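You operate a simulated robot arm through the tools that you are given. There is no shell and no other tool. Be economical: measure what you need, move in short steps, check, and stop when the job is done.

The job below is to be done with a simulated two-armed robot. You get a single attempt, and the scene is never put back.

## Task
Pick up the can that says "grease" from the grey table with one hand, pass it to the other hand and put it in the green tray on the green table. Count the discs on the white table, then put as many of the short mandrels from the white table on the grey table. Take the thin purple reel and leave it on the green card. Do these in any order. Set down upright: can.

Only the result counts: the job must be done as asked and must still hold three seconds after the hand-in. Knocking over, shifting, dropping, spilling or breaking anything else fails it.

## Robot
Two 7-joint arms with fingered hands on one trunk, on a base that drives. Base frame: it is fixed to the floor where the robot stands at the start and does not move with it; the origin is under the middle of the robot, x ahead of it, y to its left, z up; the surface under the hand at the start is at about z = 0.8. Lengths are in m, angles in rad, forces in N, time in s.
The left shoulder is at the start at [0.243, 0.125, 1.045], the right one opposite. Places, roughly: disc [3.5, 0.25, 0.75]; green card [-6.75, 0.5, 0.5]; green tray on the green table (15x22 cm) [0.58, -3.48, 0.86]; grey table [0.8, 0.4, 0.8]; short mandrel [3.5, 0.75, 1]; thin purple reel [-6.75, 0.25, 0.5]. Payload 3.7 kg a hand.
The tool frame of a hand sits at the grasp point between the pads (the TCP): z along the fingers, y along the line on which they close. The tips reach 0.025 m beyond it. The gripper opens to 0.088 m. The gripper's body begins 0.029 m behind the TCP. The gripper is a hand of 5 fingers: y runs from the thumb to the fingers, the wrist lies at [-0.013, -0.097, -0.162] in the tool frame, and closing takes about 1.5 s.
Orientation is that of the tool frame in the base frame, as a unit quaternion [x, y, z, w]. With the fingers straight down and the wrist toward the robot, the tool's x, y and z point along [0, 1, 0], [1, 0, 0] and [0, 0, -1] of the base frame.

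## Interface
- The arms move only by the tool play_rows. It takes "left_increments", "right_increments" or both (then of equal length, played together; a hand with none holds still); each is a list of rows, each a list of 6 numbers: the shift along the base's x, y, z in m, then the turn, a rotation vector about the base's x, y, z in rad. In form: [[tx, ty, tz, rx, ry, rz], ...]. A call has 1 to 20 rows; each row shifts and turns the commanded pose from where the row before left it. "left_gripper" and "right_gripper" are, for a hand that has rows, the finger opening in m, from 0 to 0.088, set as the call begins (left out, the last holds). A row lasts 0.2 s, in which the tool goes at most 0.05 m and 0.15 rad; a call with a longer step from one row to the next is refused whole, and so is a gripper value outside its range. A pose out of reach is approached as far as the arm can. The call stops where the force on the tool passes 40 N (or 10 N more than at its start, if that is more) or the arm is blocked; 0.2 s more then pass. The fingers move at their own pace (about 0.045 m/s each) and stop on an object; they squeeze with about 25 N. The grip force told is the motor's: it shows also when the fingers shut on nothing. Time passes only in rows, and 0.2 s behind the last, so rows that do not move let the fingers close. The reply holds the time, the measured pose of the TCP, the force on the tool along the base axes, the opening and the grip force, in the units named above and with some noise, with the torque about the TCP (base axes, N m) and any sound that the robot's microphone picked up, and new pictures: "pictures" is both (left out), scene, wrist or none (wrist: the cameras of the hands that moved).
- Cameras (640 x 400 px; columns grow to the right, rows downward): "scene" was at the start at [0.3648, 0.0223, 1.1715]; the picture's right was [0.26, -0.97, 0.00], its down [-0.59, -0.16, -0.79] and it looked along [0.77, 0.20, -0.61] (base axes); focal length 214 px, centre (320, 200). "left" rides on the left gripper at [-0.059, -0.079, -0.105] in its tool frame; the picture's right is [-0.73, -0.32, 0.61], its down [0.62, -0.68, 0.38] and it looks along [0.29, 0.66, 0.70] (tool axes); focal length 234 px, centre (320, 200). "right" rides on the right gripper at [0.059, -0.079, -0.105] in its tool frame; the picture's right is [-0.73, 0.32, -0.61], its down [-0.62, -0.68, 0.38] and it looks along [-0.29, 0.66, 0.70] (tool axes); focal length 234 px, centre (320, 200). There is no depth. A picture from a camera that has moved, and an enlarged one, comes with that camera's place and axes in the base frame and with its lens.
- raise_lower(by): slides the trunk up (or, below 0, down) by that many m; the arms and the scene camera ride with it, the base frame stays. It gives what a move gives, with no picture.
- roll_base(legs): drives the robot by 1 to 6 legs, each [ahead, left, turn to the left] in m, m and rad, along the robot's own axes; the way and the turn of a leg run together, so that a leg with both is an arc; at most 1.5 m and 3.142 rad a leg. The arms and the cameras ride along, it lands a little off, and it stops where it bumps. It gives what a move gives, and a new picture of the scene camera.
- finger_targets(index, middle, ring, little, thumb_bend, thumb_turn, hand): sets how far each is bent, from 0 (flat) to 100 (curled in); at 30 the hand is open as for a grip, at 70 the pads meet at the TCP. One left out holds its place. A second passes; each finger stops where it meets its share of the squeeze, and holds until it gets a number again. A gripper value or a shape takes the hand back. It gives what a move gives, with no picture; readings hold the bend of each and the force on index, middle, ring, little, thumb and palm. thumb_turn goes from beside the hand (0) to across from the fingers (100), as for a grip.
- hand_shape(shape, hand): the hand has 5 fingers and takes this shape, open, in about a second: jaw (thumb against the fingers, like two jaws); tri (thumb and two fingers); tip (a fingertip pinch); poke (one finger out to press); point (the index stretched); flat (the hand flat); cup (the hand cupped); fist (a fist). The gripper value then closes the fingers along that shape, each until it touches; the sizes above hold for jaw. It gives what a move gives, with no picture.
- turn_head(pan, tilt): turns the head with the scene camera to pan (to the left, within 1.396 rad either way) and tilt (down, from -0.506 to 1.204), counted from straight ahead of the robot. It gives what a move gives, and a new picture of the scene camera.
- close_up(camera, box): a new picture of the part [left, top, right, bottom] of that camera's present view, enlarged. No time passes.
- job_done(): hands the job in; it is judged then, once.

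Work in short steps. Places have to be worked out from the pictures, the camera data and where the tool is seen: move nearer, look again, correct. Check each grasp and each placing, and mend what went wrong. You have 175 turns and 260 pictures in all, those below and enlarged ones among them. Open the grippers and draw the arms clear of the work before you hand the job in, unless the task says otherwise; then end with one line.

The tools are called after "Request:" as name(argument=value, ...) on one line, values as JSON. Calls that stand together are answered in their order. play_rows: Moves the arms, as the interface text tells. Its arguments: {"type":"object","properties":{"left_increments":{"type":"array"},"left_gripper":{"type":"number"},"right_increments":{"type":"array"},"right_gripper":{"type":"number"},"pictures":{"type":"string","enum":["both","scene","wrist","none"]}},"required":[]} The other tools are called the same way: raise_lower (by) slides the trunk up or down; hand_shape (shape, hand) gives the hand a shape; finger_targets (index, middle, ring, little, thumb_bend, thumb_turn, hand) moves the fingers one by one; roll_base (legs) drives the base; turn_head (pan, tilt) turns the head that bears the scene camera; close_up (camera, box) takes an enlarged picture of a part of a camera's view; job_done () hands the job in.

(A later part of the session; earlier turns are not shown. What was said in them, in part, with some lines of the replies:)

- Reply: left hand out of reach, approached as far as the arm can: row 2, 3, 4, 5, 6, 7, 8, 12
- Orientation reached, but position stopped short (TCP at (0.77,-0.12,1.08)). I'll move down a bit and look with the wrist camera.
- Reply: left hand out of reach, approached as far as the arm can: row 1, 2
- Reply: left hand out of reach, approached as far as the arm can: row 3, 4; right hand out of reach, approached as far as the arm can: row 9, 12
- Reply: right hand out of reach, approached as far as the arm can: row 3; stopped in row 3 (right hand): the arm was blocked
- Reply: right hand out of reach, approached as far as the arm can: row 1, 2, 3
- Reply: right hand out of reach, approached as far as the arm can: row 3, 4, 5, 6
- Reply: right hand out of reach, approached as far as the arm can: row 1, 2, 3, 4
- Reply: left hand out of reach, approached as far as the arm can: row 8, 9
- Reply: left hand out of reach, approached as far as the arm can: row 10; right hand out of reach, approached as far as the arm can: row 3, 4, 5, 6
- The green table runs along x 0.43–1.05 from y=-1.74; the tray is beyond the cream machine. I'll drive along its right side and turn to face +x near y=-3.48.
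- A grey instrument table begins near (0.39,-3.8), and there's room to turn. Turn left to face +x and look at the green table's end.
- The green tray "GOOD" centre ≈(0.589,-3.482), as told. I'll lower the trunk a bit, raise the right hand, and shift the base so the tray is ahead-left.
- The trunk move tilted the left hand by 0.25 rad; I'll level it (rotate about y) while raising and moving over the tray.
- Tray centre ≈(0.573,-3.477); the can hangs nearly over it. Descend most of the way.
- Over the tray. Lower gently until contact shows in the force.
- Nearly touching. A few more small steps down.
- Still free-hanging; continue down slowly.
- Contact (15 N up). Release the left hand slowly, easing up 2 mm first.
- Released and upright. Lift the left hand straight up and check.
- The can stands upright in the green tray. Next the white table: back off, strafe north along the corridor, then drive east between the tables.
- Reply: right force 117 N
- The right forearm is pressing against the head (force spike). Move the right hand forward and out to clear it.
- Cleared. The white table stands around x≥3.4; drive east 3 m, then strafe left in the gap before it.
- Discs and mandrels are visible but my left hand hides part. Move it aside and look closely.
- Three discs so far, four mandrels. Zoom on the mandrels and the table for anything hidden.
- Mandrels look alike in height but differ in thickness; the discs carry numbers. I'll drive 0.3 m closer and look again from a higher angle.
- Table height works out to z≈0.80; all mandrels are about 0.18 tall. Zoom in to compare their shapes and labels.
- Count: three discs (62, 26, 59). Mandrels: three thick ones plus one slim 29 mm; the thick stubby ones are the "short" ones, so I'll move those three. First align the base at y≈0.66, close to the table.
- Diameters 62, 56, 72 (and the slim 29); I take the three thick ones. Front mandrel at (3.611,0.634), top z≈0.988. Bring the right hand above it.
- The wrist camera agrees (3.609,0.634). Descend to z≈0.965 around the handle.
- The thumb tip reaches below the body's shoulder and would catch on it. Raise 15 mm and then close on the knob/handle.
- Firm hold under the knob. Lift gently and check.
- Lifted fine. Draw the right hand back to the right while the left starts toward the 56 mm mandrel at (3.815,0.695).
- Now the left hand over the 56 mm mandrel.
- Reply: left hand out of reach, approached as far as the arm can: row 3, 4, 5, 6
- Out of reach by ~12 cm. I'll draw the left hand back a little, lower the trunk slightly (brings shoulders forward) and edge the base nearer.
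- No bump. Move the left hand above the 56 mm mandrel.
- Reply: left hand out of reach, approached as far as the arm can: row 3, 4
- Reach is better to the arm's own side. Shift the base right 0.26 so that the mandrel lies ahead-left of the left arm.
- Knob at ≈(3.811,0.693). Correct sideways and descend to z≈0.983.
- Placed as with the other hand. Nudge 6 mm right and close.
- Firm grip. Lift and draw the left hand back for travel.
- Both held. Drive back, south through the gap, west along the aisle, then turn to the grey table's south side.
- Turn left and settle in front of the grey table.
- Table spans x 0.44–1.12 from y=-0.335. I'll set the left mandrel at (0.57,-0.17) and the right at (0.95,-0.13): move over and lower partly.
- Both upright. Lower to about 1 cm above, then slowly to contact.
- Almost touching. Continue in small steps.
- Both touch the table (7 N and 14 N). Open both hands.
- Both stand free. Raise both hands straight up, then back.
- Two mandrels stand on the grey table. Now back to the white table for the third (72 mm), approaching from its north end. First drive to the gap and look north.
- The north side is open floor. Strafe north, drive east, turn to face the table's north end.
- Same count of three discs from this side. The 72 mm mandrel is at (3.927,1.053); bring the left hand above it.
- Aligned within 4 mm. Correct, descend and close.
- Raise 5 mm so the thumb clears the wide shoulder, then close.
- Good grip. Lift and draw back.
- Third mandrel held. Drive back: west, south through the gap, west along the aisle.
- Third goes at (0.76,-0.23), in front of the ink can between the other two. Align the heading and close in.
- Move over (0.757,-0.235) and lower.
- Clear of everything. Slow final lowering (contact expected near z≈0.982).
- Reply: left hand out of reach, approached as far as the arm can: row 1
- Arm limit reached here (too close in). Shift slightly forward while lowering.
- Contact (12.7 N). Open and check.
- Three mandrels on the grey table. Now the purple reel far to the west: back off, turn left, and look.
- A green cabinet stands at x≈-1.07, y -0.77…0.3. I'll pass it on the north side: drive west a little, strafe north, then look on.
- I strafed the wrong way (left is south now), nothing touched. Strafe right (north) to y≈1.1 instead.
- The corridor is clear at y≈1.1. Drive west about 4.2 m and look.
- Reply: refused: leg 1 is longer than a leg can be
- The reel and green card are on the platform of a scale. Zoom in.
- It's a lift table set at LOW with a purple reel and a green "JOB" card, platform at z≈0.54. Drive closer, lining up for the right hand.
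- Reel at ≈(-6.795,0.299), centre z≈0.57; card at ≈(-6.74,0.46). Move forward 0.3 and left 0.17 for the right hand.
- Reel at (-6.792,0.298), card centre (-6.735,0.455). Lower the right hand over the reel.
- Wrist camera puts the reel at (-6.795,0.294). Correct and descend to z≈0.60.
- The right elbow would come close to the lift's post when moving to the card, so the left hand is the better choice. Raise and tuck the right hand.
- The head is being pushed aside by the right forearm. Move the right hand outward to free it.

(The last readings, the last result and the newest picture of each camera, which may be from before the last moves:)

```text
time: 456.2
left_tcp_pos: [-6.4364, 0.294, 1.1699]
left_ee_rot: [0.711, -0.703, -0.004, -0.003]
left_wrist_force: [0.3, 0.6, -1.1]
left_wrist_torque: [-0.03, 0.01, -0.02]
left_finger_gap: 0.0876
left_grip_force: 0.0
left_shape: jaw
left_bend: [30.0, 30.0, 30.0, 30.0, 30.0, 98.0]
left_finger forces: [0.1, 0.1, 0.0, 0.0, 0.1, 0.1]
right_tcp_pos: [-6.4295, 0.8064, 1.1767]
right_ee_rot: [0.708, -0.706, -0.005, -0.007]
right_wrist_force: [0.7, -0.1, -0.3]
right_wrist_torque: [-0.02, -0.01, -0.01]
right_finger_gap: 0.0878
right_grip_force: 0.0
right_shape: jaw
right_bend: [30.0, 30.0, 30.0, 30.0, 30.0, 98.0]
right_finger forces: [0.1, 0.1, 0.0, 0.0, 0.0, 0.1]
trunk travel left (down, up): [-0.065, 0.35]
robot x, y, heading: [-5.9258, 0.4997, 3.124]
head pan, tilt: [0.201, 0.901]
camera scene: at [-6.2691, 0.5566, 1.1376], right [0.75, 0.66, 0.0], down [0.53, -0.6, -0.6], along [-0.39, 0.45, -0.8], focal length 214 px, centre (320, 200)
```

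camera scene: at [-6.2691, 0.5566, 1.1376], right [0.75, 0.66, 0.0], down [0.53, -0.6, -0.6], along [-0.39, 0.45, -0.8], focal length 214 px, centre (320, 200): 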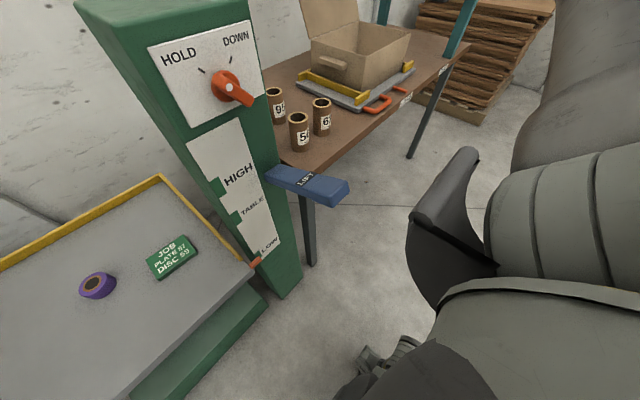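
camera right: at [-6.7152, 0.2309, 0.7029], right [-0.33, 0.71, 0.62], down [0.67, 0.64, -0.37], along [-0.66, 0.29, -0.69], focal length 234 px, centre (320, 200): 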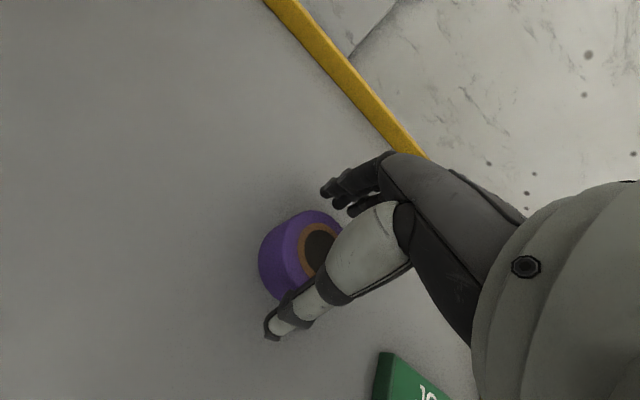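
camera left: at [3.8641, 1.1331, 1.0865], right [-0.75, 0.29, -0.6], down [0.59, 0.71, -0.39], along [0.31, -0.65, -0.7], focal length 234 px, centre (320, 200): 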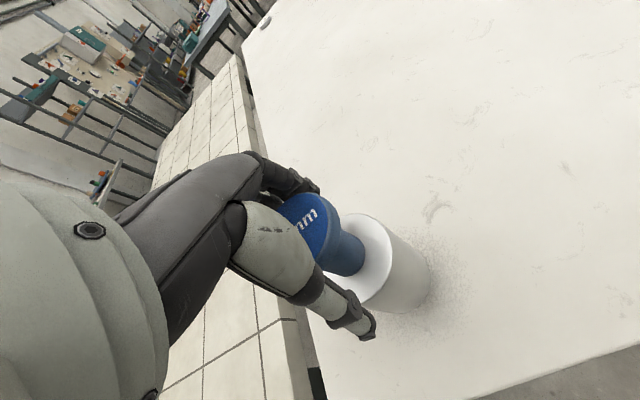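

The camera still faces right, perhaps held off by the left forearm. Move the left hand toward the reel (needed anyway) and retry the head.

Request:
play_rows(left_increments=[[-0.035, -0.01, -0.03, 0, 0, 0], [-0.035, -0.01, -0.03, 0, 0, 0], [-0.035, 0, -0.03, 0, 0, 0], [-0.035, 0, -0.03, 0, 0, 0], [-0.035, 0, -0.03, 0, 0, 0], [-0.035, 0, -0.03, 0, 0, 0], [-0.035, 0.01, -0.03, 0, 0, 0], [-0.035, 0.01, -0.03, 0, 0, 0], [-0.035, 0, -0.03, 0, 0, 0], [-0.035, 0, -0.03, 0, 0, 0]], pictures="wrist")

Request:
turn_head(pan=-0.1, tilt=0.9)

```text
time: 458.4
left_tcp_pos: [-6.7863, 0.2954, 0.8669]
left_ee_rot: [0.712, -0.703, -0.004, -0.005]
left_wrist_force: [0.1, -0.4, 0.5]
left_wrist_torque: [-0.02, 0.0, 0.0]
left_finger_gap: 0.0875
left_grip_force: 0.0
left_shape: jaw
left_bend: [30.0, 30.0, 30.0, 30.0, 30.0, 98.0]
left_finger forces: [0.1, 0.0, 0.0, 0.1, 0.0, 0.0]
right_tcp_pos: [-6.431, 0.8061, 1.1762]
right_ee_rot: [0.709, -0.706, -0.005, -0.008]
right_wrist_force: [0.3, 0.3, -0.2]
right_wrist_torque: [0.0, -0.03, -0.01]
right_finger_gap: 0.0878
right_grip_force: 0.1
right_shape: jaw
right_bend: [30.0, 30.0, 30.0, 30.0, 30.0, 98.0]
right_finger forces: [0.0, 0.0, 0.0, 0.0, 0.0, 0.0]
trunk travel left (down, up): [-0.065, 0.35]
robot x, y, heading: [-5.9253, 0.4967, 3.129]
head pan, tilt: [0.201, 0.901]
camera left: at [-6.708, 0.3528, 0.9724], right [0.31, 0.74, -0.6], down [0.69, -0.61, -0.39], along [-0.65, -0.29, -0.7], focal length 234 px, centre (320, 200)
```

left: 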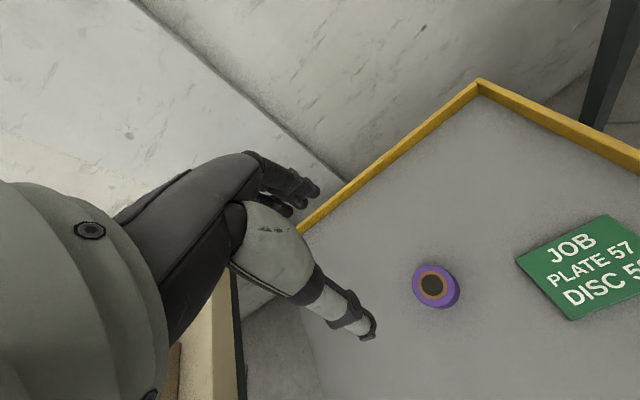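

```text
time: 459.2
left_tcp_pos: [-6.7852, 0.2956, 0.8687]
left_ee_rot: [0.711, -0.704, -0.004, -0.003]
left_wrist_force: [0.7, -0.4, -0.3]
left_wrist_torque: [-0.01, 0.04, 0.03]
left_finger_gap: 0.0874
left_grip_force: 0.1
left_shape: jaw
left_bend: [30.0, 30.0, 30.0, 30.0, 30.0, 98.0]
left_finger forces: [0.0, 0.0, 0.0, 0.0, 0.0, 0.0]
right_tcp_pos: [-6.4295, 0.8064, 1.1769]
right_ee_rot: [0.708, -0.706, -0.004, -0.007]
right_wrist_force: [0.0, 0.0, -0.4]
right_wrist_torque: [0.0, 0.02, 0.0]
right_finger_gap: 0.0877
right_grip_force: 0.1
right_shape: jaw
right_bend: [30.0, 30.0, 30.0, 30.0, 30.0, 98.0]
right_finger forces: [0.0, 0.1, 0.0, 0.0, 0.1, 0.2]
trunk travel left (down, up): [-0.065, 0.35]
robot x, y, heading: [-5.9284, 0.4967, 3.13]
head pan, tilt: [-0.099, 0.901]
camera scene: at [-6.2693, 0.5568, 1.138], right [0.75, 0.66, 0.0], down [0.52, -0.6, -0.6], along [-0.4, 0.45, -0.8], focal length 214 px, centre (320, 200)
```

scene: 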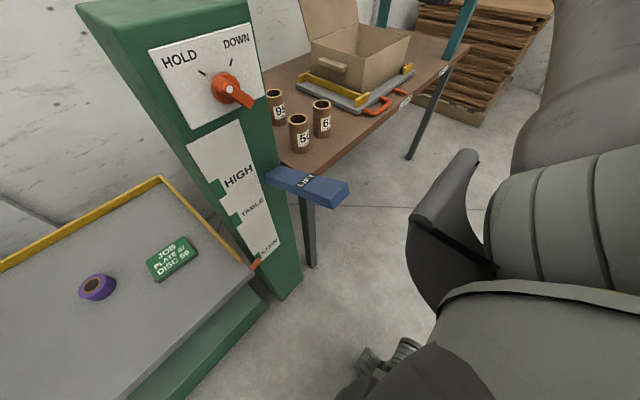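

The wrist camera shows the reel at (-6.795,0.294) and the card at (-6.735,0.453); that suffices. Descend over the reel.

Request:
play_rows(left_increments=[[-0.009, -0.001, -0.04, 0, 0, 0], [0, 0, -0.04, 0, 0, 0], [0, 0, -0.04, 0, 0, 0], [0, 0, -0.04, 0, 0, 0], [0, 0, -0.04, 0, 0, 0], [0, 0, -0.04, 0, 0, 0], [0, 0, -0.02, 0, 0, 0]], pictures="both")

```text
time: 460.8
left_tcp_pos: [-6.79, 0.2903, 0.618]
left_ee_rot: [0.711, -0.704, -0.006, -0.003]
left_wrist_force: [-0.7, -0.3, -0.1]
left_wrist_torque: [-0.01, -0.01, 0.0]
left_finger_gap: 0.0875
left_grip_force: 0.1
left_shape: jaw
left_bend: [30.0, 30.0, 30.0, 30.0, 30.0, 98.0]
left_finger forces: [0.0, 0.1, 0.1, 0.0, 0.1, 0.1]
left hand out of reach, approached as far as the arm can: row 7
right_tcp_pos: [-6.4291, 0.807, 1.178]
right_ee_rot: [0.708, -0.706, -0.005, -0.008]
right_wrist_force: [0.2, 0.1, -0.3]
right_wrist_torque: [0.01, 0.03, 0.04]
right_finger_gap: 0.0876
right_grip_force: 0.1
right_shape: jaw
right_bend: [30.0, 30.0, 30.0, 30.0, 30.0, 98.0]
right_finger forces: [0.0, 0.0, 0.1, 0.0, 0.0, 0.0]
trunk travel left (down, up): [-0.065, 0.35]
robot x, y, heading: [-5.9286, 0.4955, 3.134]
head pan, tilt: [-0.099, 0.901]
camera scene: at [-6.2691, 0.557, 1.1384], right [0.75, 0.66, 0.0], down [0.52, -0.6, -0.61], along [-0.4, 0.46, -0.8], focal length 214 px, centre (320, 200)
camera left: at [-6.7119, 0.3479, 0.7223], right [0.31, 0.74, -0.6], down [0.69, -0.61, -0.39], along [-0.66, -0.29, -0.7], focal length 234 px, centre (320, 200)
```

scene: 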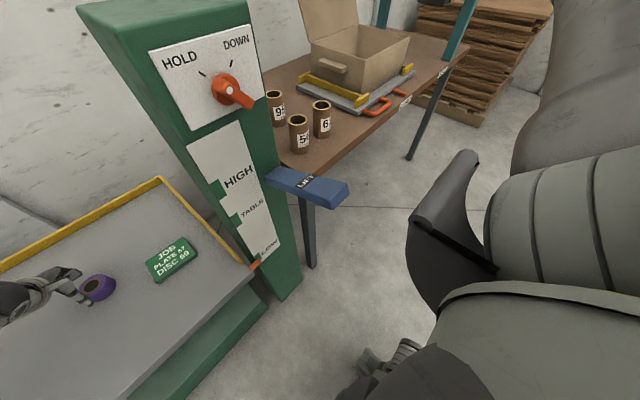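
left: 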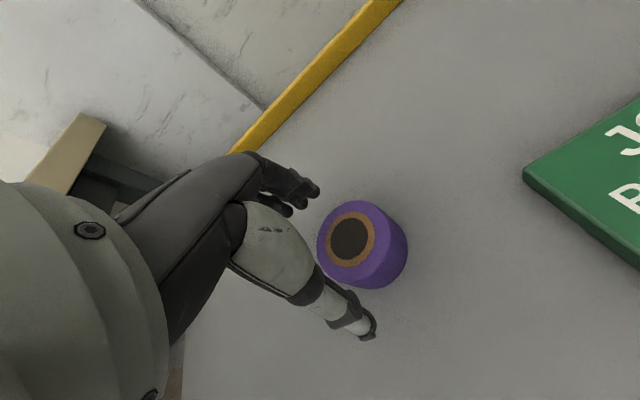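

Slightly out of reach. Raise the hand a little, drive 5 cm nearer, then come back over the reel.

Request:
play_rows(left_increments=[[0, 0, 0.03, 0, 0, 0], [0.03, 0, 0.03, 0, 0, 0], [0.03, 0, 0.02, 0, 0, 0]], pictures="none")

Request:
roll_base(legs=[[0.06, 0, 0]])

Request:
play_rows(left_increments=[[0, 0, -0.01, 0, 0, 0]], pictures="wrist")

```text
time: 461.6
left_tcp_pos: [-6.7299, 0.2895, 0.6954]
left_ee_rot: [0.712, -0.702, -0.006, -0.003]
left_wrist_force: [0.3, 0.2, 0.8]
left_wrist_torque: [0.0, 0.0, 0.01]
left_finger_gap: 0.0877
left_grip_force: 0.1
left_shape: jaw
left_bend: [30.0, 30.0, 30.0, 30.0, 30.0, 98.0]
left_finger forces: [0.0, 0.0, 0.0, 0.0, 0.0, 0.0]
right_tcp_pos: [-6.4291, 0.8069, 1.1778]
right_ee_rot: [0.709, -0.705, -0.005, -0.007]
right_wrist_force: [0.3, 0.2, -0.9]
right_wrist_torque: [0.01, 0.0, -0.02]
right_finger_gap: 0.088
right_grip_force: 0.0
right_shape: jaw
right_bend: [30.0, 30.0, 30.0, 30.0, 30.0, 98.0]
right_finger forces: [0.0, 0.0, 0.1, 0.0, 0.1, 0.0]
trunk travel left (down, up): [-0.065, 0.35]
robot x, y, heading: [-5.9331, 0.499, 3.132]
head pan, tilt: [-0.099, 0.901]
```

```text
time: 462.6
left_tcp_pos: [-6.7901, 0.2897, 0.6925]
left_ee_rot: [0.711, -0.703, -0.005, -0.003]
left_wrist_force: [-0.3, -0.8, 0.3]
left_wrist_torque: [0.04, -0.01, 0.01]
left_finger_gap: 0.0877
left_grip_force: 0.0
left_shape: jaw
left_bend: [30.0, 30.0, 30.0, 30.0, 30.0, 98.0]
left_finger forces: [0.0, 0.0, 0.0, 0.1, 0.1, 0.0]
right_tcp_pos: [-6.4898, 0.8056, 1.1764]
right_ee_rot: [0.708, -0.706, -0.005, -0.007]
right_wrist_force: [-0.1, -0.7, 0.4]
right_wrist_torque: [-0.01, 0.01, 0.01]
right_finger_gap: 0.0879
right_grip_force: 0.1
right_shape: jaw
right_bend: [30.0, 30.0, 30.0, 30.0, 30.0, 98.0]
right_finger forces: [0.0, 0.1, 0.1, 0.0, 0.0, 0.1]
trunk travel left (down, up): [-0.065, 0.35]
robot x, y, heading: [-5.9912, 0.4986, 3.129]
head pan, tilt: [-0.099, 0.901]
camera scene: at [-6.3298, 0.5573, 1.1381], right [0.75, 0.66, 0.0], down [0.52, -0.6, -0.61], along [-0.4, 0.46, -0.79], focal length 214 px, centre (320, 200)
```

scene: 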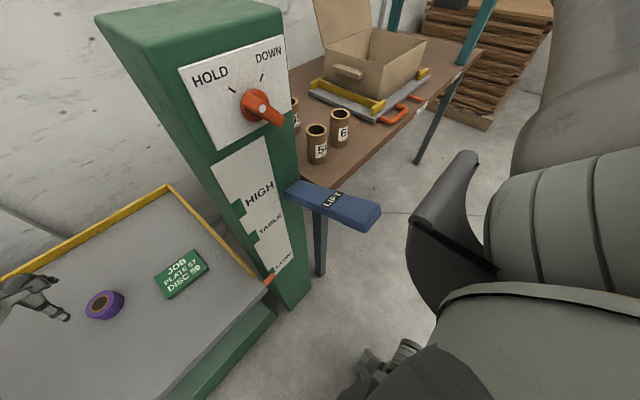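

```text
time: 463.0
left_tcp_pos: [-6.79, 0.2892, 0.6834]
left_ee_rot: [0.711, -0.703, -0.005, -0.003]
left_wrist_force: [0.8, 0.1, 0.1]
left_wrist_torque: [-0.01, 0.0, 0.04]
left_finger_gap: 0.0877
left_grip_force: 0.0
left_shape: jaw
left_bend: [30.0, 30.0, 30.0, 30.0, 30.0, 98.0]
left_finger forces: [0.0, 0.0, 0.0, 0.0, 0.0, 0.0]
right_tcp_pos: [-6.4893, 0.8077, 1.1766]
right_ee_rot: [0.709, -0.705, -0.005, -0.007]
right_wrist_force: [0.0, 0.1, 0.5]
right_wrist_torque: [0.06, 0.03, 0.0]
right_finger_gap: 0.0878
right_grip_force: 0.0
right_shape: jaw
right_bend: [30.0, 30.0, 30.0, 30.0, 30.0, 98.0]
right_finger forces: [0.1, 0.0, 0.0, 0.0, 0.1, 0.1]
trunk travel left (down, up): [-0.065, 0.35]
robot x, y, heading: [-5.9815, 0.5025, 3.125]
head pan, tilt: [-0.099, 0.901]
camera left: at [-6.7118, 0.3477, 0.788], right [0.31, 0.74, -0.6], down [0.69, -0.61, -0.39], along [-0.65, -0.29, -0.7], focal length 234 px, centre (320, 200)
```

left: 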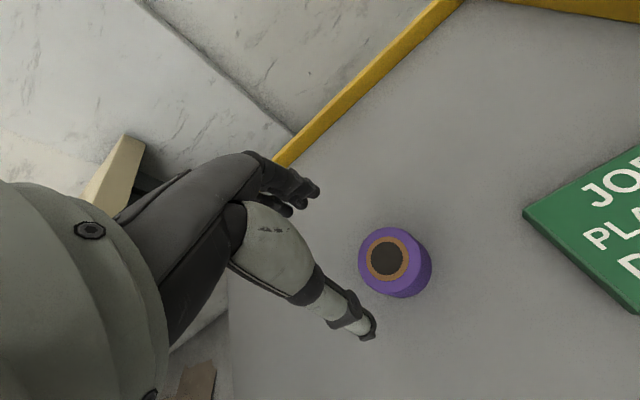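

Reel ≈(-6.794,0.297). Correct 7 mm sideways and descend to z≈0.585.

Request:
play_rows(left_increments=[[-0.004, 0.007, -0.02, 0, 0, 0], [0, 0, -0.03, 0, 0, 0], [0, 0, -0.03, 0, 0, 0], [0, 0, -0.016, 0, 0, 0]], pictures="wrist")

Request:
close_up(camera="scene", box=[0, 220, 240, 370])

```text
time: 464.0
left_tcp_pos: [-6.7937, 0.2955, 0.5864]
left_ee_rot: [0.712, -0.702, -0.005, -0.004]
left_wrist_force: [-0.4, -0.7, 0.2]
left_wrist_torque: [-0.01, 0.0, 0.01]
left_finger_gap: 0.0877
left_grip_force: 0.1
left_shape: jaw
left_bend: [30.0, 30.0, 30.0, 30.0, 30.0, 98.0]
left_finger forces: [0.0, 0.1, 0.0, 0.1, 0.0, 0.0]
right_tcp_pos: [-6.489, 0.8073, 1.1769]
right_ee_rot: [0.709, -0.706, -0.004, -0.007]
right_wrist_force: [-0.3, -1.1, -0.2]
right_wrist_torque: [-0.01, 0.03, 0.04]
right_finger_gap: 0.0877
right_grip_force: 0.0
right_shape: jaw
right_bend: [30.0, 30.0, 30.0, 30.0, 30.0, 98.0]
right_finger forces: [0.0, 0.0, 0.1, 0.1, 0.0, 0.1]
trunk travel left (down, up): [-0.065, 0.35]
robot x, y, heading: [-5.9905, 0.4977, 3.137]
head pan, tilt: [-0.099, 0.901]
camera left: at [-6.7155, 0.3531, 0.6923], right [0.31, 0.74, -0.6], down [0.69, -0.61, -0.39], along [-0.66, -0.29, -0.7], focal length 234 px, centre (320, 200)
```

left: 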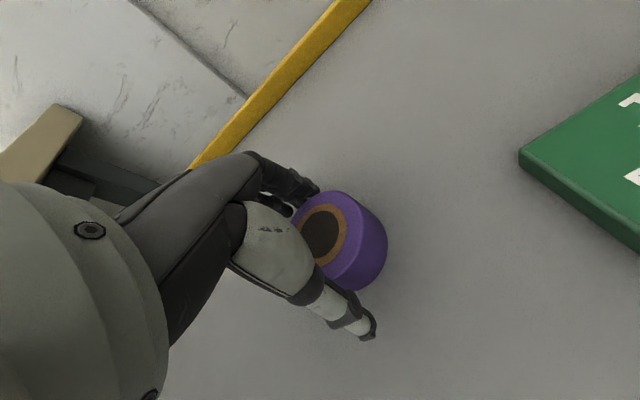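

```text
2.67 times, centred on (120, 295) of scene
camera zoom: at [-6.3292, 0.5573, 1.1385], right [0.75, 0.66, 0.0], down [0.52, -0.6, -0.61], along [-0.4, 0.46, -0.79], focal length 572 px, centre (853, -53)
```

zoom: 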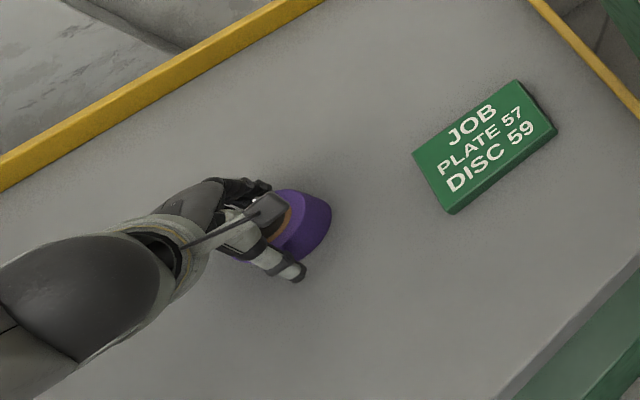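

Well centred. Lower 6 mm more and close.

Request:
play_rows(left_increments=[[0, 0.001, -0.006, 0, 0, 0]], pictures="none")

Request:
play_rows(left_increments=[[0, 0, 0, 0, 0, 0], [0, 0, 0, 0, 0, 0], [0, 0, 0, 0, 0, 0], [0, 0, 0, 0, 0, 0], [0, 0, 0, 0, 0, 0], [0, 0, 0, 0, 0, 0], [0, 0, 0, 0, 0, 0], [0, 0, 0, 0, 0, 0]], left_gripper=0.0, pictures="wrist")

```text
time: 464.4
left_tcp_pos: [-6.7931, 0.2953, 0.5812]
left_ee_rot: [0.712, -0.703, -0.005, -0.004]
left_wrist_force: [0.8, 0.5, 0.7]
left_wrist_torque: [0.0, 0.02, -0.01]
left_finger_gap: 0.0875
left_grip_force: 0.0
left_shape: jaw
left_bend: [30.0, 30.0, 30.0, 30.0, 30.0, 98.0]
left_finger forces: [0.0, 0.1, 0.0, 0.0, 0.1, 0.1]
right_tcp_pos: [-6.489, 0.8064, 1.1787]
right_ee_rot: [0.708, -0.706, -0.005, -0.007]
right_wrist_force: [0.3, -0.1, 0.1]
right_wrist_torque: [0.02, 0.0, -0.01]
right_finger_gap: 0.0878
right_grip_force: 0.0
right_shape: jaw
right_bend: [30.0, 30.0, 30.0, 30.0, 30.0, 98.0]
right_finger forces: [0.1, 0.0, 0.1, 0.0, 0.0, 0.0]
trunk travel left (down, up): [-0.065, 0.35]
robot x, y, heading: [-5.9869, 0.4977, 3.13]
head pan, tilt: [-0.099, 0.901]
```

```text
time: 466.2
left_tcp_pos: [-6.7936, 0.2975, 0.5817]
left_ee_rot: [0.712, -0.702, -0.004, -0.002]
left_wrist_force: [0.0, -0.1, 0.5]
left_wrist_torque: [0.01, -0.03, 0.0]
left_finger_gap: 0.0508
left_grip_force: 25.1
left_shape: jaw
left_bend: [28.0, 41.0, 44.0, 42.0, 66.0, 100.0]
left_finger forces: [13.8, 7.4, 0.0, 0.0, 21.3, 0.0]
right_tcp_pos: [-6.4891, 0.8069, 1.1775]
right_ee_rot: [0.709, -0.705, -0.005, -0.008]
right_wrist_force: [-0.8, 0.6, 0.1]
right_wrist_torque: [-0.02, 0.03, 0.03]
right_finger_gap: 0.0876
right_grip_force: 0.0
right_shape: jaw
right_bend: [30.0, 30.0, 30.0, 30.0, 30.0, 98.0]
right_finger forces: [0.0, 0.0, 0.1, 0.1, 0.0, 0.1]
trunk travel left (down, up): [-0.065, 0.35]
robot x, y, heading: [-5.9901, 0.5006, 3.133]
head pan, tilt: [-0.099, 0.901]
camera left: at [-6.7156, 0.3545, 0.6873], right [0.31, 0.74, -0.6], down [0.69, -0.61, -0.39], along [-0.65, -0.29, -0.7], focal length 234 px, centre (320, 200)
```

left: 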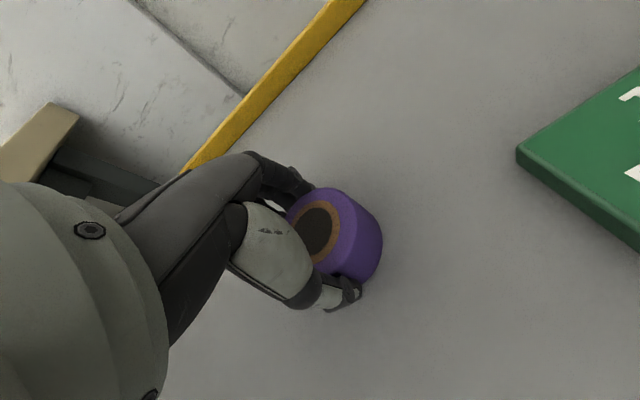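

Reel gripped. Lift and carry over the card.

Request:
play_rows(left_increments=[[0, 0, 0.02, 0, 0, 0], [0, 0, 0.03, 0, 0, 0], [0, 0, 0.03, 0, 0, 0], [0.012, 0.03, 0, 0, 0, 0], [0.012, 0.03, 0, 0, 0, 0], [0.012, 0.03, 0, 0, 0, 0], [0.012, 0.03, 0, 0, 0, 0], [0.01, 0.03, 0, 0, 0, 0]], pictures="both")

Request:
close_up(camera="scene", box=[60, 210, 260, 335])

```text
time: 468.0
left_tcp_pos: [-6.7252, 0.4334, 0.6684]
left_ee_rot: [0.711, -0.703, -0.006, -0.003]
left_wrist_force: [0.1, 0.2, -0.8]
left_wrist_torque: [-0.03, -0.05, 0.05]
left_finger_gap: 0.0509
left_grip_force: 25.1
left_shape: jaw
left_bend: [28.0, 41.0, 44.0, 42.0, 66.0, 100.0]
left_finger forces: [14.0, 7.4, 0.0, 0.0, 21.3, 0.0]
left hand out of reach, approached as far as the arm can: row 8
right_tcp_pos: [-6.4885, 0.807, 1.1787]
right_ee_rot: [0.708, -0.706, -0.005, -0.007]
right_wrist_force: [0.4, 0.7, -0.2]
right_wrist_torque: [0.0, 0.0, -0.02]
right_finger_gap: 0.0879
right_grip_force: 0.0
right_shape: jaw
right_bend: [30.0, 30.0, 30.0, 30.0, 30.0, 98.0]
right_finger forces: [0.0, 0.1, 0.1, 0.0, 0.1, 0.0]
trunk travel left (down, up): [-0.065, 0.35]
robot x, y, heading: [-5.9846, 0.5005, 3.131]
head pan, tilt: [-0.099, 0.901]
camera scene: at [-6.3287, 0.5575, 1.1388], right [0.75, 0.66, 0.0], down [0.52, -0.6, -0.61], along [-0.4, 0.46, -0.79], focal length 214 px, centre (320, 200)
camera left: at [-6.6468, 0.4909, 0.7752], right [0.31, 0.74, -0.6], down [0.69, -0.61, -0.39], along [-0.66, -0.29, -0.7], focal length 234 px, centre (320, 200)
```

scene: 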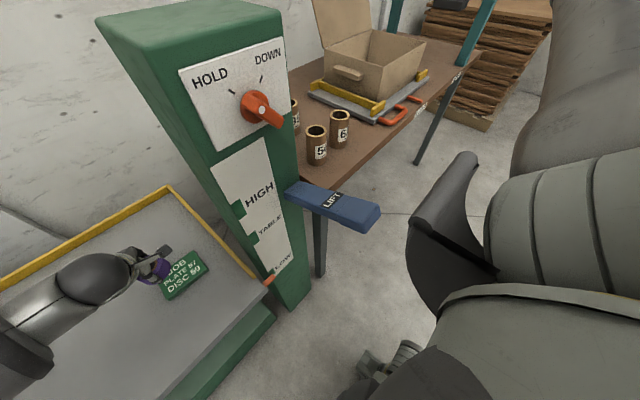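
left: 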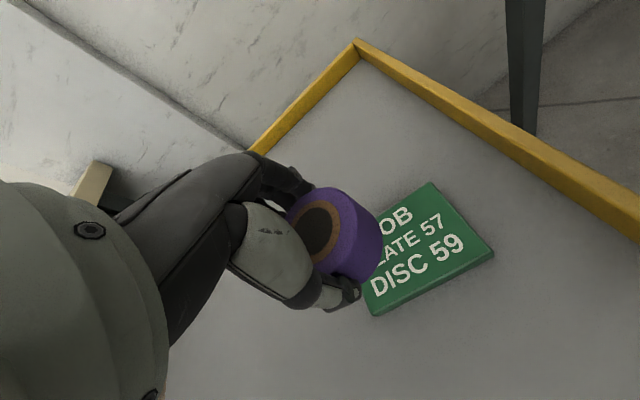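

```text
3.20 times, centred on (160, 272) of scene
camera zoom: at [-6.3287, 0.5575, 1.1388], right [0.75, 0.66, 0.0], down [0.52, -0.6, -0.61], along [-0.4, 0.46, -0.79], focal length 686 px, centre (832, -32)
```

zoom: 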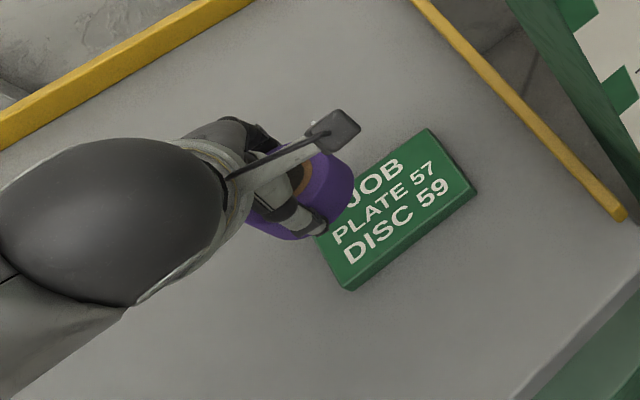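

The left arm can't cross further; shift the base 0.12 to the right (tucking the right hand back first).

Request:
play_rows(right_increments=[[0.03, 0, 0.02, 0, 0, 0], [0.03, 0, 0.02, 0, 0, 0], [0.02, 0, 0.01, 0, 0, 0]], left_increments=[[0, -0.03, 0.01, 0, 0, 0], [0, -0.03, 0.01, 0, 0, 0], [0, -0.03, 0.01, 0, 0, 0]], pictures="none")

Request:
roll_base(legs=[[0, -0.12, 0]])

Request:
close_up(camera="left", box=[0, 0, 640, 400])

```text
time: 468.8
left_tcp_pos: [-6.7279, 0.3438, 0.6982]
left_ee_rot: [0.712, -0.702, -0.005, -0.003]
left_wrist_force: [0.3, 0.3, -0.4]
left_wrist_torque: [-0.01, -0.01, 0.02]
left_finger_gap: 0.0509
left_grip_force: 24.8
left_shape: jaw
left_bend: [28.0, 41.0, 44.0, 42.0, 67.0, 100.0]
left_finger forces: [14.0, 7.4, 0.0, 0.0, 21.3, 0.1]
right_tcp_pos: [-6.4593, 0.8055, 1.1629]
right_ee_rot: [0.709, -0.705, -0.006, -0.006]
right_wrist_force: [-0.3, -0.4, 0.1]
right_wrist_torque: [-0.01, 0.01, -0.02]
right_finger_gap: 0.088
right_grip_force: 0.0
right_shape: jaw
right_bend: [30.0, 30.0, 30.0, 30.0, 30.0, 98.0]
right_finger forces: [0.1, 0.1, 0.0, 0.0, 0.0, 0.0]
right hand out of reach, approached as far as the arm can: row 1, 2, 3
trunk travel left (down, up): [-0.065, 0.35]
robot x, y, heading: [-5.9869, 0.5042, 3.13]
head pan, tilt: [-0.099, 0.901]
```

```text
time: 470.5
left_tcp_pos: [-6.7252, 0.4619, 0.6968]
left_ee_rot: [0.712, -0.702, -0.004, -0.003]
left_wrist_force: [-0.3, 0.6, -0.1]
left_wrist_torque: [-0.01, 0.01, -0.03]
left_finger_gap: 0.0506
left_grip_force: 25.4
left_shape: jaw
left_bend: [28.0, 41.0, 44.0, 42.0, 67.0, 100.0]
left_finger forces: [13.9, 7.4, 0.1, 0.0, 21.3, 0.0]
right_tcp_pos: [-6.4592, 0.9248, 1.1641]
right_ee_rot: [0.71, -0.704, -0.005, -0.005]
right_wrist_force: [0.2, 0.0, -0.7]
right_wrist_torque: [0.0, -0.01, 0.01]
right_finger_gap: 0.0878
right_grip_force: 0.0
right_shape: jaw
right_bend: [30.0, 30.0, 30.0, 30.0, 30.0, 98.0]
right_finger forces: [0.1, 0.1, 0.0, 0.0, 0.0, 0.0]
trunk travel left (down, up): [-0.065, 0.35]
robot x, y, heading: [-5.9812, 0.6182, 3.134]
head pan, tilt: [-0.099, 0.901]
camera scene: at [-6.328, 0.6768, 1.1379], right [0.75, 0.66, 0.0], down [0.53, -0.6, -0.6], along [-0.4, 0.45, -0.8], focal length 214 px, centre (320, 200)
```

scene: 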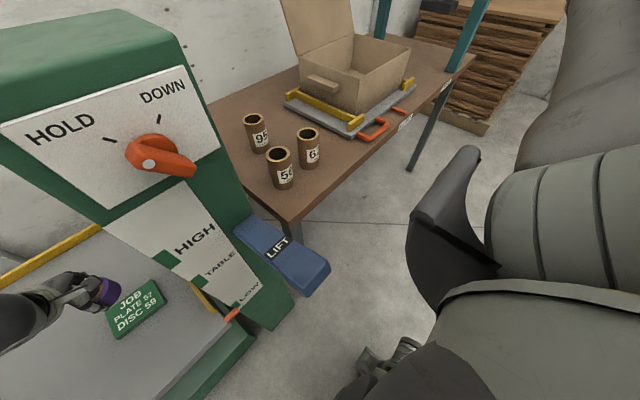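

```text
1.00 times, centred on (320, 200) of left (not enlarged: the box is as wide or as high as the picture)
camera zoom: at [-6.648, 0.52, 0.8027], right [0.31, 0.74, -0.6], down [0.69, -0.61, -0.39], along [-0.65, -0.29, -0.7], focal length 234 px, centre (320, 200)
```

zoom: 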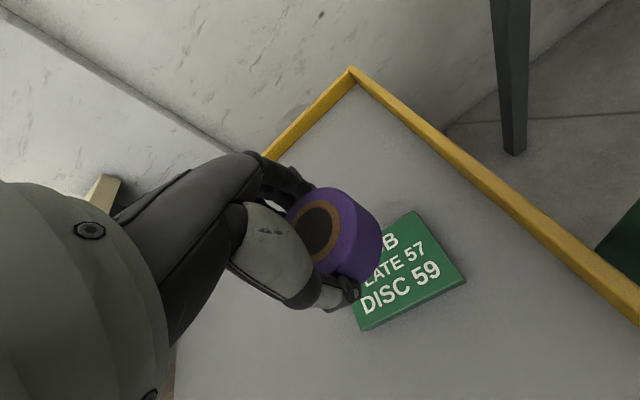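

Reel centre ≈(-6.725,0.468); card centre ≈(-6.734,0.455). Correct and lower to about 1.5 cm above.

Request:
play_rows(left_increments=[[-0.009, -0.013, 0, 0, 0, 0], [0, 0, -0.03, 0, 0, 0], [0, 0, -0.03, 0, 0, 0], [0, 0, -0.02, 0, 0, 0]], pictures="wrist")

Request:
close_up(camera="scene", box=[40, 240, 200, 340])

```text
time: 471.5
left_tcp_pos: [-6.7352, 0.45, 0.6185]
left_ee_rot: [0.713, -0.701, -0.005, -0.003]
left_wrist_force: [-0.7, -0.7, -1.0]
left_wrist_torque: [0.0, 0.0, 0.0]
left_finger_gap: 0.0506
left_grip_force: 24.4
left_shape: jaw
left_bend: [28.0, 41.0, 44.0, 42.0, 67.0, 100.0]
left_finger forces: [14.0, 7.4, 0.1, 0.1, 21.3, 0.0]
right_tcp_pos: [-6.4595, 0.9245, 1.1637]
right_ee_rot: [0.71, -0.704, -0.004, -0.006]
right_wrist_force: [-0.5, 0.0, 0.0]
right_wrist_torque: [0.04, -0.03, 0.01]
right_finger_gap: 0.0881
right_grip_force: 0.1
right_shape: jaw
right_bend: [30.0, 30.0, 30.0, 30.0, 30.0, 98.0]
right_finger forces: [0.0, 0.0, 0.1, 0.0, 0.0, 0.0]
trunk travel left (down, up): [-0.065, 0.35]
robot x, y, heading: [-5.9866, 0.6174, 3.13]
head pan, tilt: [-0.099, 0.901]
camera left: at [-6.6565, 0.5094, 0.7229], right [0.31, 0.74, -0.6], down [0.69, -0.61, -0.39], along [-0.65, -0.29, -0.7], focal length 234 px, centre (320, 200)
```

left: 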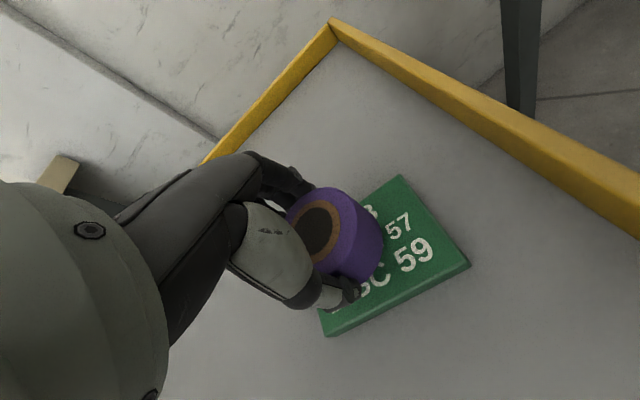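

```text
4.00 times, centred on (120, 290) of scene
camera zoom: at [-6.3283, 0.6766, 1.138], right [0.75, 0.66, 0.0], down [0.53, -0.6, -0.6], along [-0.4, 0.45, -0.8], focal length 858 px, centre (1120, -160)
```

zoom: 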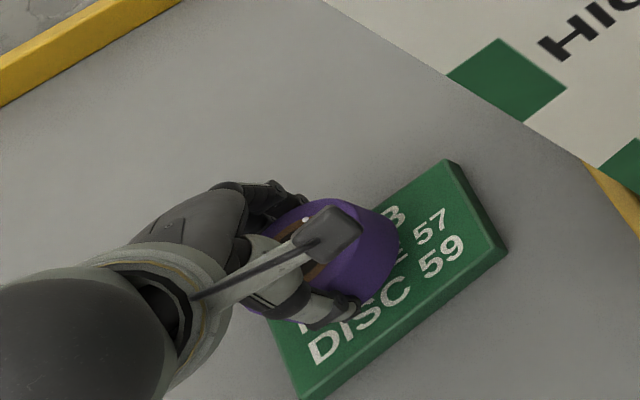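

Aligned within about a centimetre. Nudge (+5,+4 mm) and lower slowly to contact.

Request:
play_rows(left_increments=[[0.005, 0.004, -0.008, 0, 0, 0], [0, 0, -0.004, 0, 0, 0], [0, 0, -0.003, 0, 0, 0]], pictures="wrist")

Request:
close_up(camera="scene", box=[60, 260, 180, 335])

```text
time: 472.3
left_tcp_pos: [-6.7309, 0.4545, 0.6024]
left_ee_rot: [0.712, -0.702, -0.004, -0.003]
left_wrist_force: [-0.2, 0.0, -0.2]
left_wrist_torque: [-0.04, 0.03, 0.0]
left_finger_gap: 0.0506
left_grip_force: 24.4
left_shape: jaw
left_bend: [28.0, 41.0, 44.0, 42.0, 67.0, 100.0]
left_finger forces: [14.1, 7.4, 0.0, 0.0, 21.3, 0.1]
right_tcp_pos: [-6.4592, 0.9248, 1.1639]
right_ee_rot: [0.71, -0.704, -0.005, -0.005]
right_wrist_force: [0.2, 0.5, -0.2]
right_wrist_torque: [0.01, -0.02, 0.04]
right_finger_gap: 0.0877
right_grip_force: 0.0
right_shape: jaw
right_bend: [30.0, 30.0, 30.0, 30.0, 30.0, 98.0]
right_finger forces: [0.0, 0.0, 0.1, 0.0, 0.0, 0.0]
trunk travel left (down, up): [-0.065, 0.35]
robot x, y, heading: [-5.9875, 0.6177, 3.135]
head pan, tilt: [-0.099, 0.901]
camera left: at [-6.6524, 0.5121, 0.7074], right [0.31, 0.74, -0.6], down [0.69, -0.61, -0.39], along [-0.65, -0.29, -0.7], focal length 234 px, centre (320, 200)
```

left: 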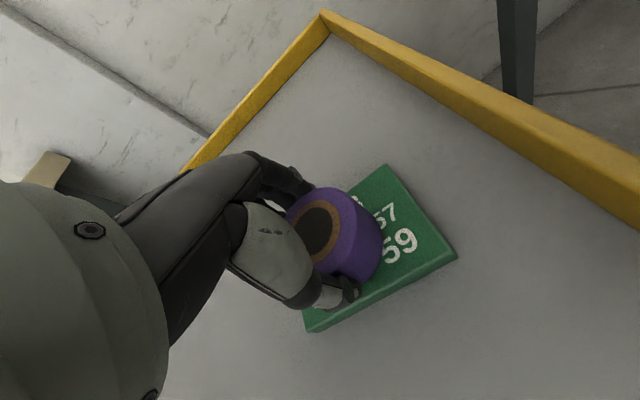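

```text
5.33 times, centred on (120, 298) of scene
camera zoom: at [-6.3281, 0.6767, 1.1381], right [0.75, 0.66, 0.0], down [0.53, -0.6, -0.6], along [-0.4, 0.45, -0.8], focal length 1144 px, centre (1387, -320)
```

zoom: 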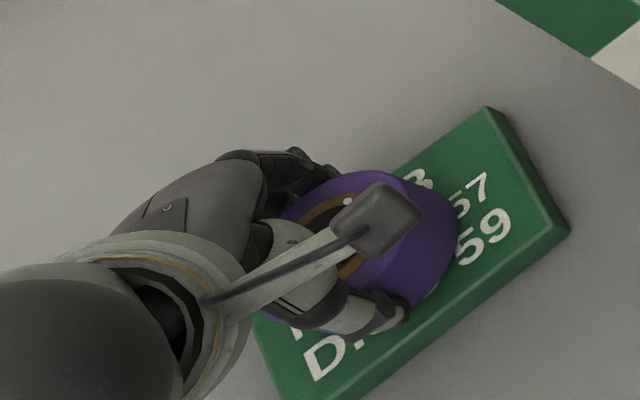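

The reel base sits centrally above the card now. Slow final descent.

Request:
play_rows(left_increments=[[0, 0, -0.002, 0, 0, 0], [0, 0, -0.002, 0, 0, 0]], pictures="none")

Request:
play_rows(left_increments=[[0, 0, -0.002, 0, 0, 0], [0, 0, -0.002, 0, 0, 0]], pictures="none")

```text
time: 472.9
left_tcp_pos: [-6.7303, 0.4531, 0.5968]
left_ee_rot: [0.711, -0.703, -0.006, -0.003]
left_wrist_force: [-0.4, 0.4, -0.9]
left_wrist_torque: [0.01, 0.0, -0.04]
left_finger_gap: 0.0505
left_grip_force: 24.8
left_shape: jaw
left_bend: [28.0, 41.0, 44.0, 42.0, 67.0, 100.0]
left_finger forces: [14.1, 7.3, 0.0, 0.1, 21.3, 0.0]
right_tcp_pos: [-6.4592, 0.9256, 1.1633]
right_ee_rot: [0.71, -0.704, -0.004, -0.006]
right_wrist_force: [-0.2, 0.4, -0.2]
right_wrist_torque: [0.01, 0.01, 0.0]
right_finger_gap: 0.0877
right_grip_force: 0.0
right_shape: jaw
right_bend: [30.0, 30.0, 30.0, 30.0, 30.0, 98.0]
right_finger forces: [0.0, 0.0, 0.0, 0.1, 0.0, 0.0]
trunk travel left (down, up): [-0.065, 0.35]
robot x, y, heading: [-5.9863, 0.6184, 3.133]
head pan, tilt: [-0.099, 0.901]
```

```text
time: 473.5
left_tcp_pos: [-6.7322, 0.452, 0.5966]
left_ee_rot: [0.712, -0.702, -0.006, -0.001]
left_wrist_force: [1.6, 1.2, 12.6]
left_wrist_torque: [-0.01, 0.0, -0.04]
left_finger_gap: 0.0507
left_grip_force: 24.5
left_shape: jaw
left_bend: [28.0, 41.0, 44.0, 42.0, 66.0, 100.0]
left_finger forces: [13.8, 8.1, 0.0, 0.0, 23.0, 0.1]
right_tcp_pos: [-6.4571, 0.9255, 1.1654]
right_ee_rot: [0.711, -0.703, -0.006, -0.005]
right_wrist_force: [-0.3, -0.3, -0.1]
right_wrist_torque: [0.0, -0.01, 0.02]
right_finger_gap: 0.0876
right_grip_force: 0.0
right_shape: jaw
right_bend: [30.0, 30.0, 30.0, 30.0, 30.0, 98.0]
right_finger forces: [0.1, 0.1, 0.0, 0.0, 0.0, 0.0]
trunk travel left (down, up): [-0.065, 0.35]
robot x, y, heading: [-5.9837, 0.6222, 3.138]
head pan, tilt: [-0.099, 0.901]
```

Contact with the card (12.6 N). Ease up 2 mm, open the hand, then lift straight up.

Request:
play_rows(left_increments=[[0, 0, 0.002, 0, 0, 0]], pictures="none")

Request:
play_rows(left_increments=[[0, 0, 0, 0, 0, 0], [0, 0, 0, 0, 0, 0], [0, 0, 0, 0, 0, 0], [0, 0, 0, 0, 0, 0], [0, 0, 0, 0, 0, 0], [0, 0, 0, 0, 0, 0], [0, 0, 0, 0, 0, 0]], left_gripper=0.088, pictures="none")

Request:
play_rows(left_increments=[[0, 0, 0.02, 0, 0, 0], [0, 0, 0.03, 0, 0, 0], [0, 0, 0.04, 0, 0, 0], [0, 0, 0.04, 0, 0, 0]], pictures="both")

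```text
time: 473.9
left_tcp_pos: [-6.7298, 0.4519, 0.5966]
left_ee_rot: [0.712, -0.702, -0.005, -0.003]
left_wrist_force: [-1.6, 0.0, 8.4]
left_wrist_torque: [0.02, 0.08, -0.04]
left_finger_gap: 0.0506
left_grip_force: 25.5
left_shape: jaw
left_bend: [28.0, 41.0, 44.0, 42.0, 67.0, 100.0]
left_finger forces: [14.8, 8.9, 0.1, 0.0, 21.7, 0.1]
right_tcp_pos: [-6.4577, 0.9245, 1.1635]
right_ee_rot: [0.71, -0.704, -0.005, -0.005]
right_wrist_force: [-0.3, 0.0, -0.7]
right_wrist_torque: [-0.02, 0.0, 0.02]
right_finger_gap: 0.0877
right_grip_force: 0.2
right_shape: jaw
right_bend: [30.0, 30.0, 30.0, 30.0, 30.0, 98.0]
right_finger forces: [0.0, 0.1, 0.1, 0.1, 0.1, 0.0]
trunk travel left (down, up): [-0.065, 0.35]
robot x, y, heading: [-5.983, 0.6176, 3.136]
head pan, tilt: [-0.099, 0.901]
```

```text
time: 475.5
left_tcp_pos: [-6.7297, 0.4521, 0.5956]
left_ee_rot: [0.712, -0.702, -0.004, -0.003]
left_wrist_force: [0.0, 0.3, -0.3]
left_wrist_torque: [0.02, 0.02, -0.01]
left_finger_gap: 0.0876
left_grip_force: 0.1
left_shape: jaw
left_bend: [30.0, 30.0, 30.0, 30.0, 30.0, 98.0]
left_finger forces: [0.0, 0.0, 0.0, 0.1, 0.0, 0.0]
right_tcp_pos: [-6.4597, 0.9259, 1.1639]
right_ee_rot: [0.71, -0.704, -0.005, -0.005]
right_wrist_force: [0.5, -0.1, 0.2]
right_wrist_torque: [-0.02, 0.01, 0.02]
right_finger_gap: 0.0877
right_grip_force: 0.1
right_shape: jaw
right_bend: [30.0, 30.0, 30.0, 30.0, 30.0, 98.0]
right_finger forces: [0.0, 0.0, 0.0, 0.0, 0.0, 0.0]
trunk travel left (down, up): [-0.065, 0.35]
robot x, y, heading: [-5.9894, 0.6126, 3.136]
head pan, tilt: [-0.099, 0.901]
```

```text
time: 476.5
left_tcp_pos: [-6.7257, 0.4531, 0.726]
left_ee_rot: [0.712, -0.702, -0.005, -0.003]
left_wrist_force: [0.4, -0.1, -0.3]
left_wrist_torque: [0.0, 0.0, -0.02]
left_finger_gap: 0.0877
left_grip_force: 0.1
left_shape: jaw
left_bend: [30.0, 30.0, 30.0, 30.0, 30.0, 98.0]
left_finger forces: [0.0, 0.0, 0.0, 0.0, 0.0, 0.0]
right_tcp_pos: [-6.458, 0.9238, 1.1645]
right_ee_rot: [0.71, -0.704, -0.005, -0.005]
right_wrist_force: [1.2, 0.5, 0.1]
right_wrist_torque: [0.01, -0.05, 0.02]
right_finger_gap: 0.0875
right_grip_force: 0.1
right_shape: jaw
right_bend: [30.0, 30.0, 30.0, 30.0, 30.0, 98.0]
right_finger forces: [0.0, 0.1, 0.0, 0.1, 0.1, 0.0]
trunk travel left (down, up): [-0.065, 0.35]
robot x, y, heading: [-5.9878, 0.6181, 3.135]
head pan, tilt: [-0.099, 0.901]
camera scene: at [-6.3276, 0.677, 1.1387], right [0.75, 0.66, 0.0], down [0.52, -0.6, -0.61], along [-0.4, 0.46, -0.79], focal length 214 px, centre (320, 200)
camera left: at [-6.6478, 0.5109, 0.8317], right [0.31, 0.74, -0.6], down [0.69, -0.61, -0.39], along [-0.65, -0.29, -0.7], focal length 234 px, centre (320, 200)
```

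scene: 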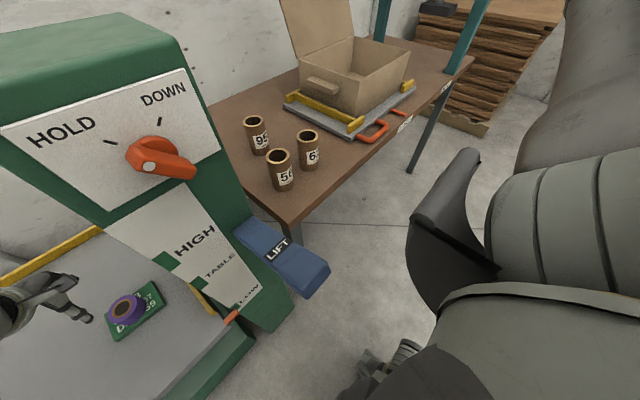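
left: 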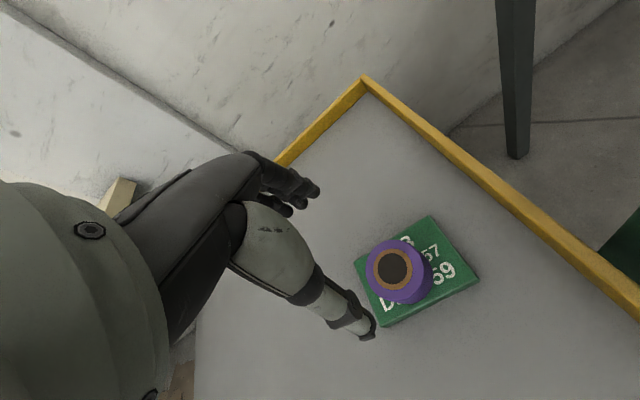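

The reel stands on the card. Raise the left hand clear and back the robot away.

Request:
play_rows(left_increments=[[0, -0.01, 0.045, 0, 0, 0], [0, -0.01, 0.045, 0, 0, 0], [0.01, -0.01, 0.045, 0, 0, 0], [0.02, -0.01, 0.045, 0, 0, 0], [0.02, -0.01, 0.045, 0, 0, 0], [0.03, 0, 0.04, 0, 0, 0], [0.03, 0, 0.04, 0, 0, 0], [0.03, 0, 0.04, 0, 0, 0]], pictures="none")

Request:
roll_base(legs=[[-0.3, 0, 0]])

Request:
close_up(camera="left", box=[0, 0, 640, 400])

```text
refused: row 4 steps farther than a row can; nothing moved
```

```text
time: 478.6
left_tcp_pos: [-6.4193, 0.4472, 0.7253]
left_ee_rot: [0.714, -0.7, -0.004, -0.003]
left_wrist_force: [-0.6, 0.2, 0.2]
left_wrist_torque: [0.03, -0.03, 0.03]
left_finger_gap: 0.0875
left_grip_force: 0.1
left_shape: jaw
left_bend: [30.0, 30.0, 30.0, 30.0, 30.0, 98.0]
left_finger forces: [0.0, 0.0, 0.0, 0.0, 0.0, 0.0]
right_tcp_pos: [-6.153, 0.921, 1.1645]
right_ee_rot: [0.712, -0.702, -0.005, -0.005]
right_wrist_force: [0.0, 0.3, 0.7]
right_wrist_torque: [0.04, 0.0, 0.03]
right_finger_gap: 0.0876
right_grip_force: 0.0
right_shape: jaw
right_bend: [30.0, 30.0, 30.0, 30.0, 30.0, 98.0]
right_finger forces: [0.0, 0.0, 0.0, 0.0, 0.0, 0.0]
trunk travel left (down, up): [-0.065, 0.35]
robot x, y, heading: [-5.6802, 0.6189, 3.136]
head pan, tilt: [-0.099, 0.901]
camera scene: at [-6.0217, 0.6738, 1.1387], right [0.75, 0.66, 0.0], down [0.53, -0.59, -0.61], along [-0.41, 0.46, -0.79], focal length 214 px, centre (320, 200)
```

scene: 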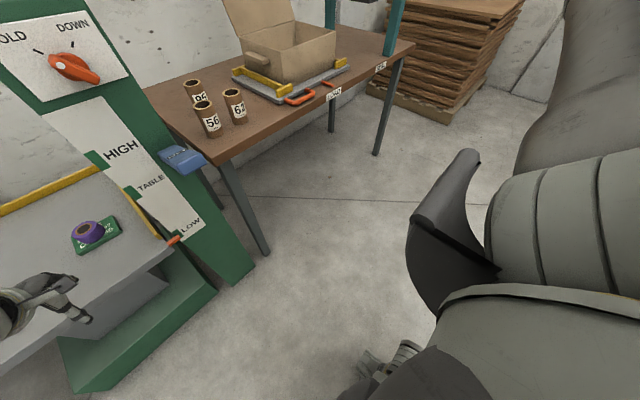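

```text
1.00 times, centred on (320, 200) of left (not enlarged: the box is as wide or as high as the picture)
camera zoom: at [-6.3413, 0.506, 0.831], right [0.31, 0.74, -0.6], down [0.69, -0.61, -0.39], along [-0.65, -0.29, -0.7], focal length 234 px, centre (320, 200)
```

zoom: 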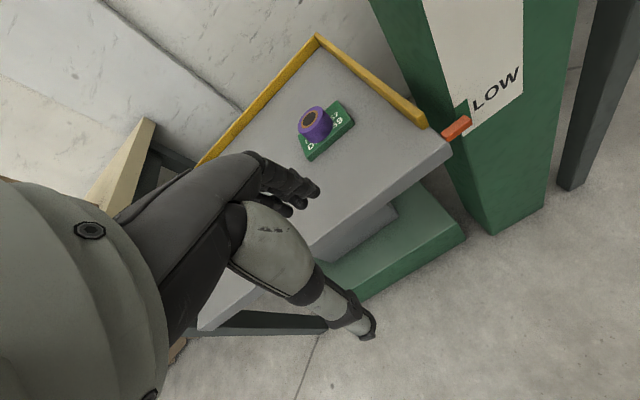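

The row call was refused, but the base backed off safely with the hand above the platform; the reel still stands on the card. Lift the left hand clear, then finish.

Request:
play_rows(left_increments=[[0.01, 0, 0.04, 0, 0, 0], [0.01, 0, 0.04, 0, 0, 0], [0.01, 0, 0.04, 0, 0, 0], [0.01, 0, 0.04, 0, 0, 0]], pictures="scene")

```text
time: 479.6
left_tcp_pos: [-6.3779, 0.4458, 0.8843]
left_ee_rot: [0.714, -0.701, -0.004, -0.003]
left_wrist_force: [0.2, 0.0, -0.2]
left_wrist_torque: [-0.01, 0.04, -0.05]
left_finger_gap: 0.0876
left_grip_force: 0.0
left_shape: jaw
left_bend: [30.0, 30.0, 30.0, 30.0, 30.0, 98.0]
left_finger forces: [0.1, 0.0, 0.0, 0.0, 0.1, 0.0]
right_tcp_pos: [-6.1547, 0.9208, 1.1646]
right_ee_rot: [0.712, -0.702, -0.005, -0.004]
right_wrist_force: [0.3, -1.3, -0.1]
right_wrist_torque: [-0.01, 0.02, 0.0]
right_finger_gap: 0.0877
right_grip_force: 0.0
right_shape: jaw
right_bend: [30.0, 30.0, 30.0, 30.0, 30.0, 98.0]
right_finger forces: [0.0, 0.1, 0.1, 0.0, 0.0, 0.0]
trunk travel left (down, up): [-0.065, 0.35]
robot x, y, heading: [-5.6801, 0.615, 3.139]
head pan, tilt: [-0.099, 0.901]
camera scene: at [-6.0214, 0.6739, 1.1389], right [0.75, 0.66, 0.0], down [0.53, -0.59, -0.61], along [-0.4, 0.46, -0.79], focal length 214 px, centre (320, 200)
```

scene: 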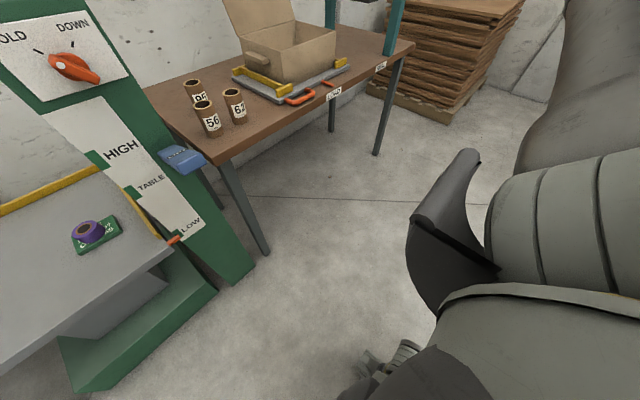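

All parts are done: can upright in the green tray, three mandrels on the grey table, reel on the card, hands open and clear. Handing in.

Request:
job_done()

```text
The job is handed in.
```

The job is handed in: the grease can was passed from the right hand to the left and stands upright in the green tray. I counted three discs, so three mandrels stand on the grey table, and the purple reel is on the green card. All four mandrels on the white table were the same height, so I took "short" to mean the three thick ones (56, 62 and 72 mm) and left the slim 29 mm one.
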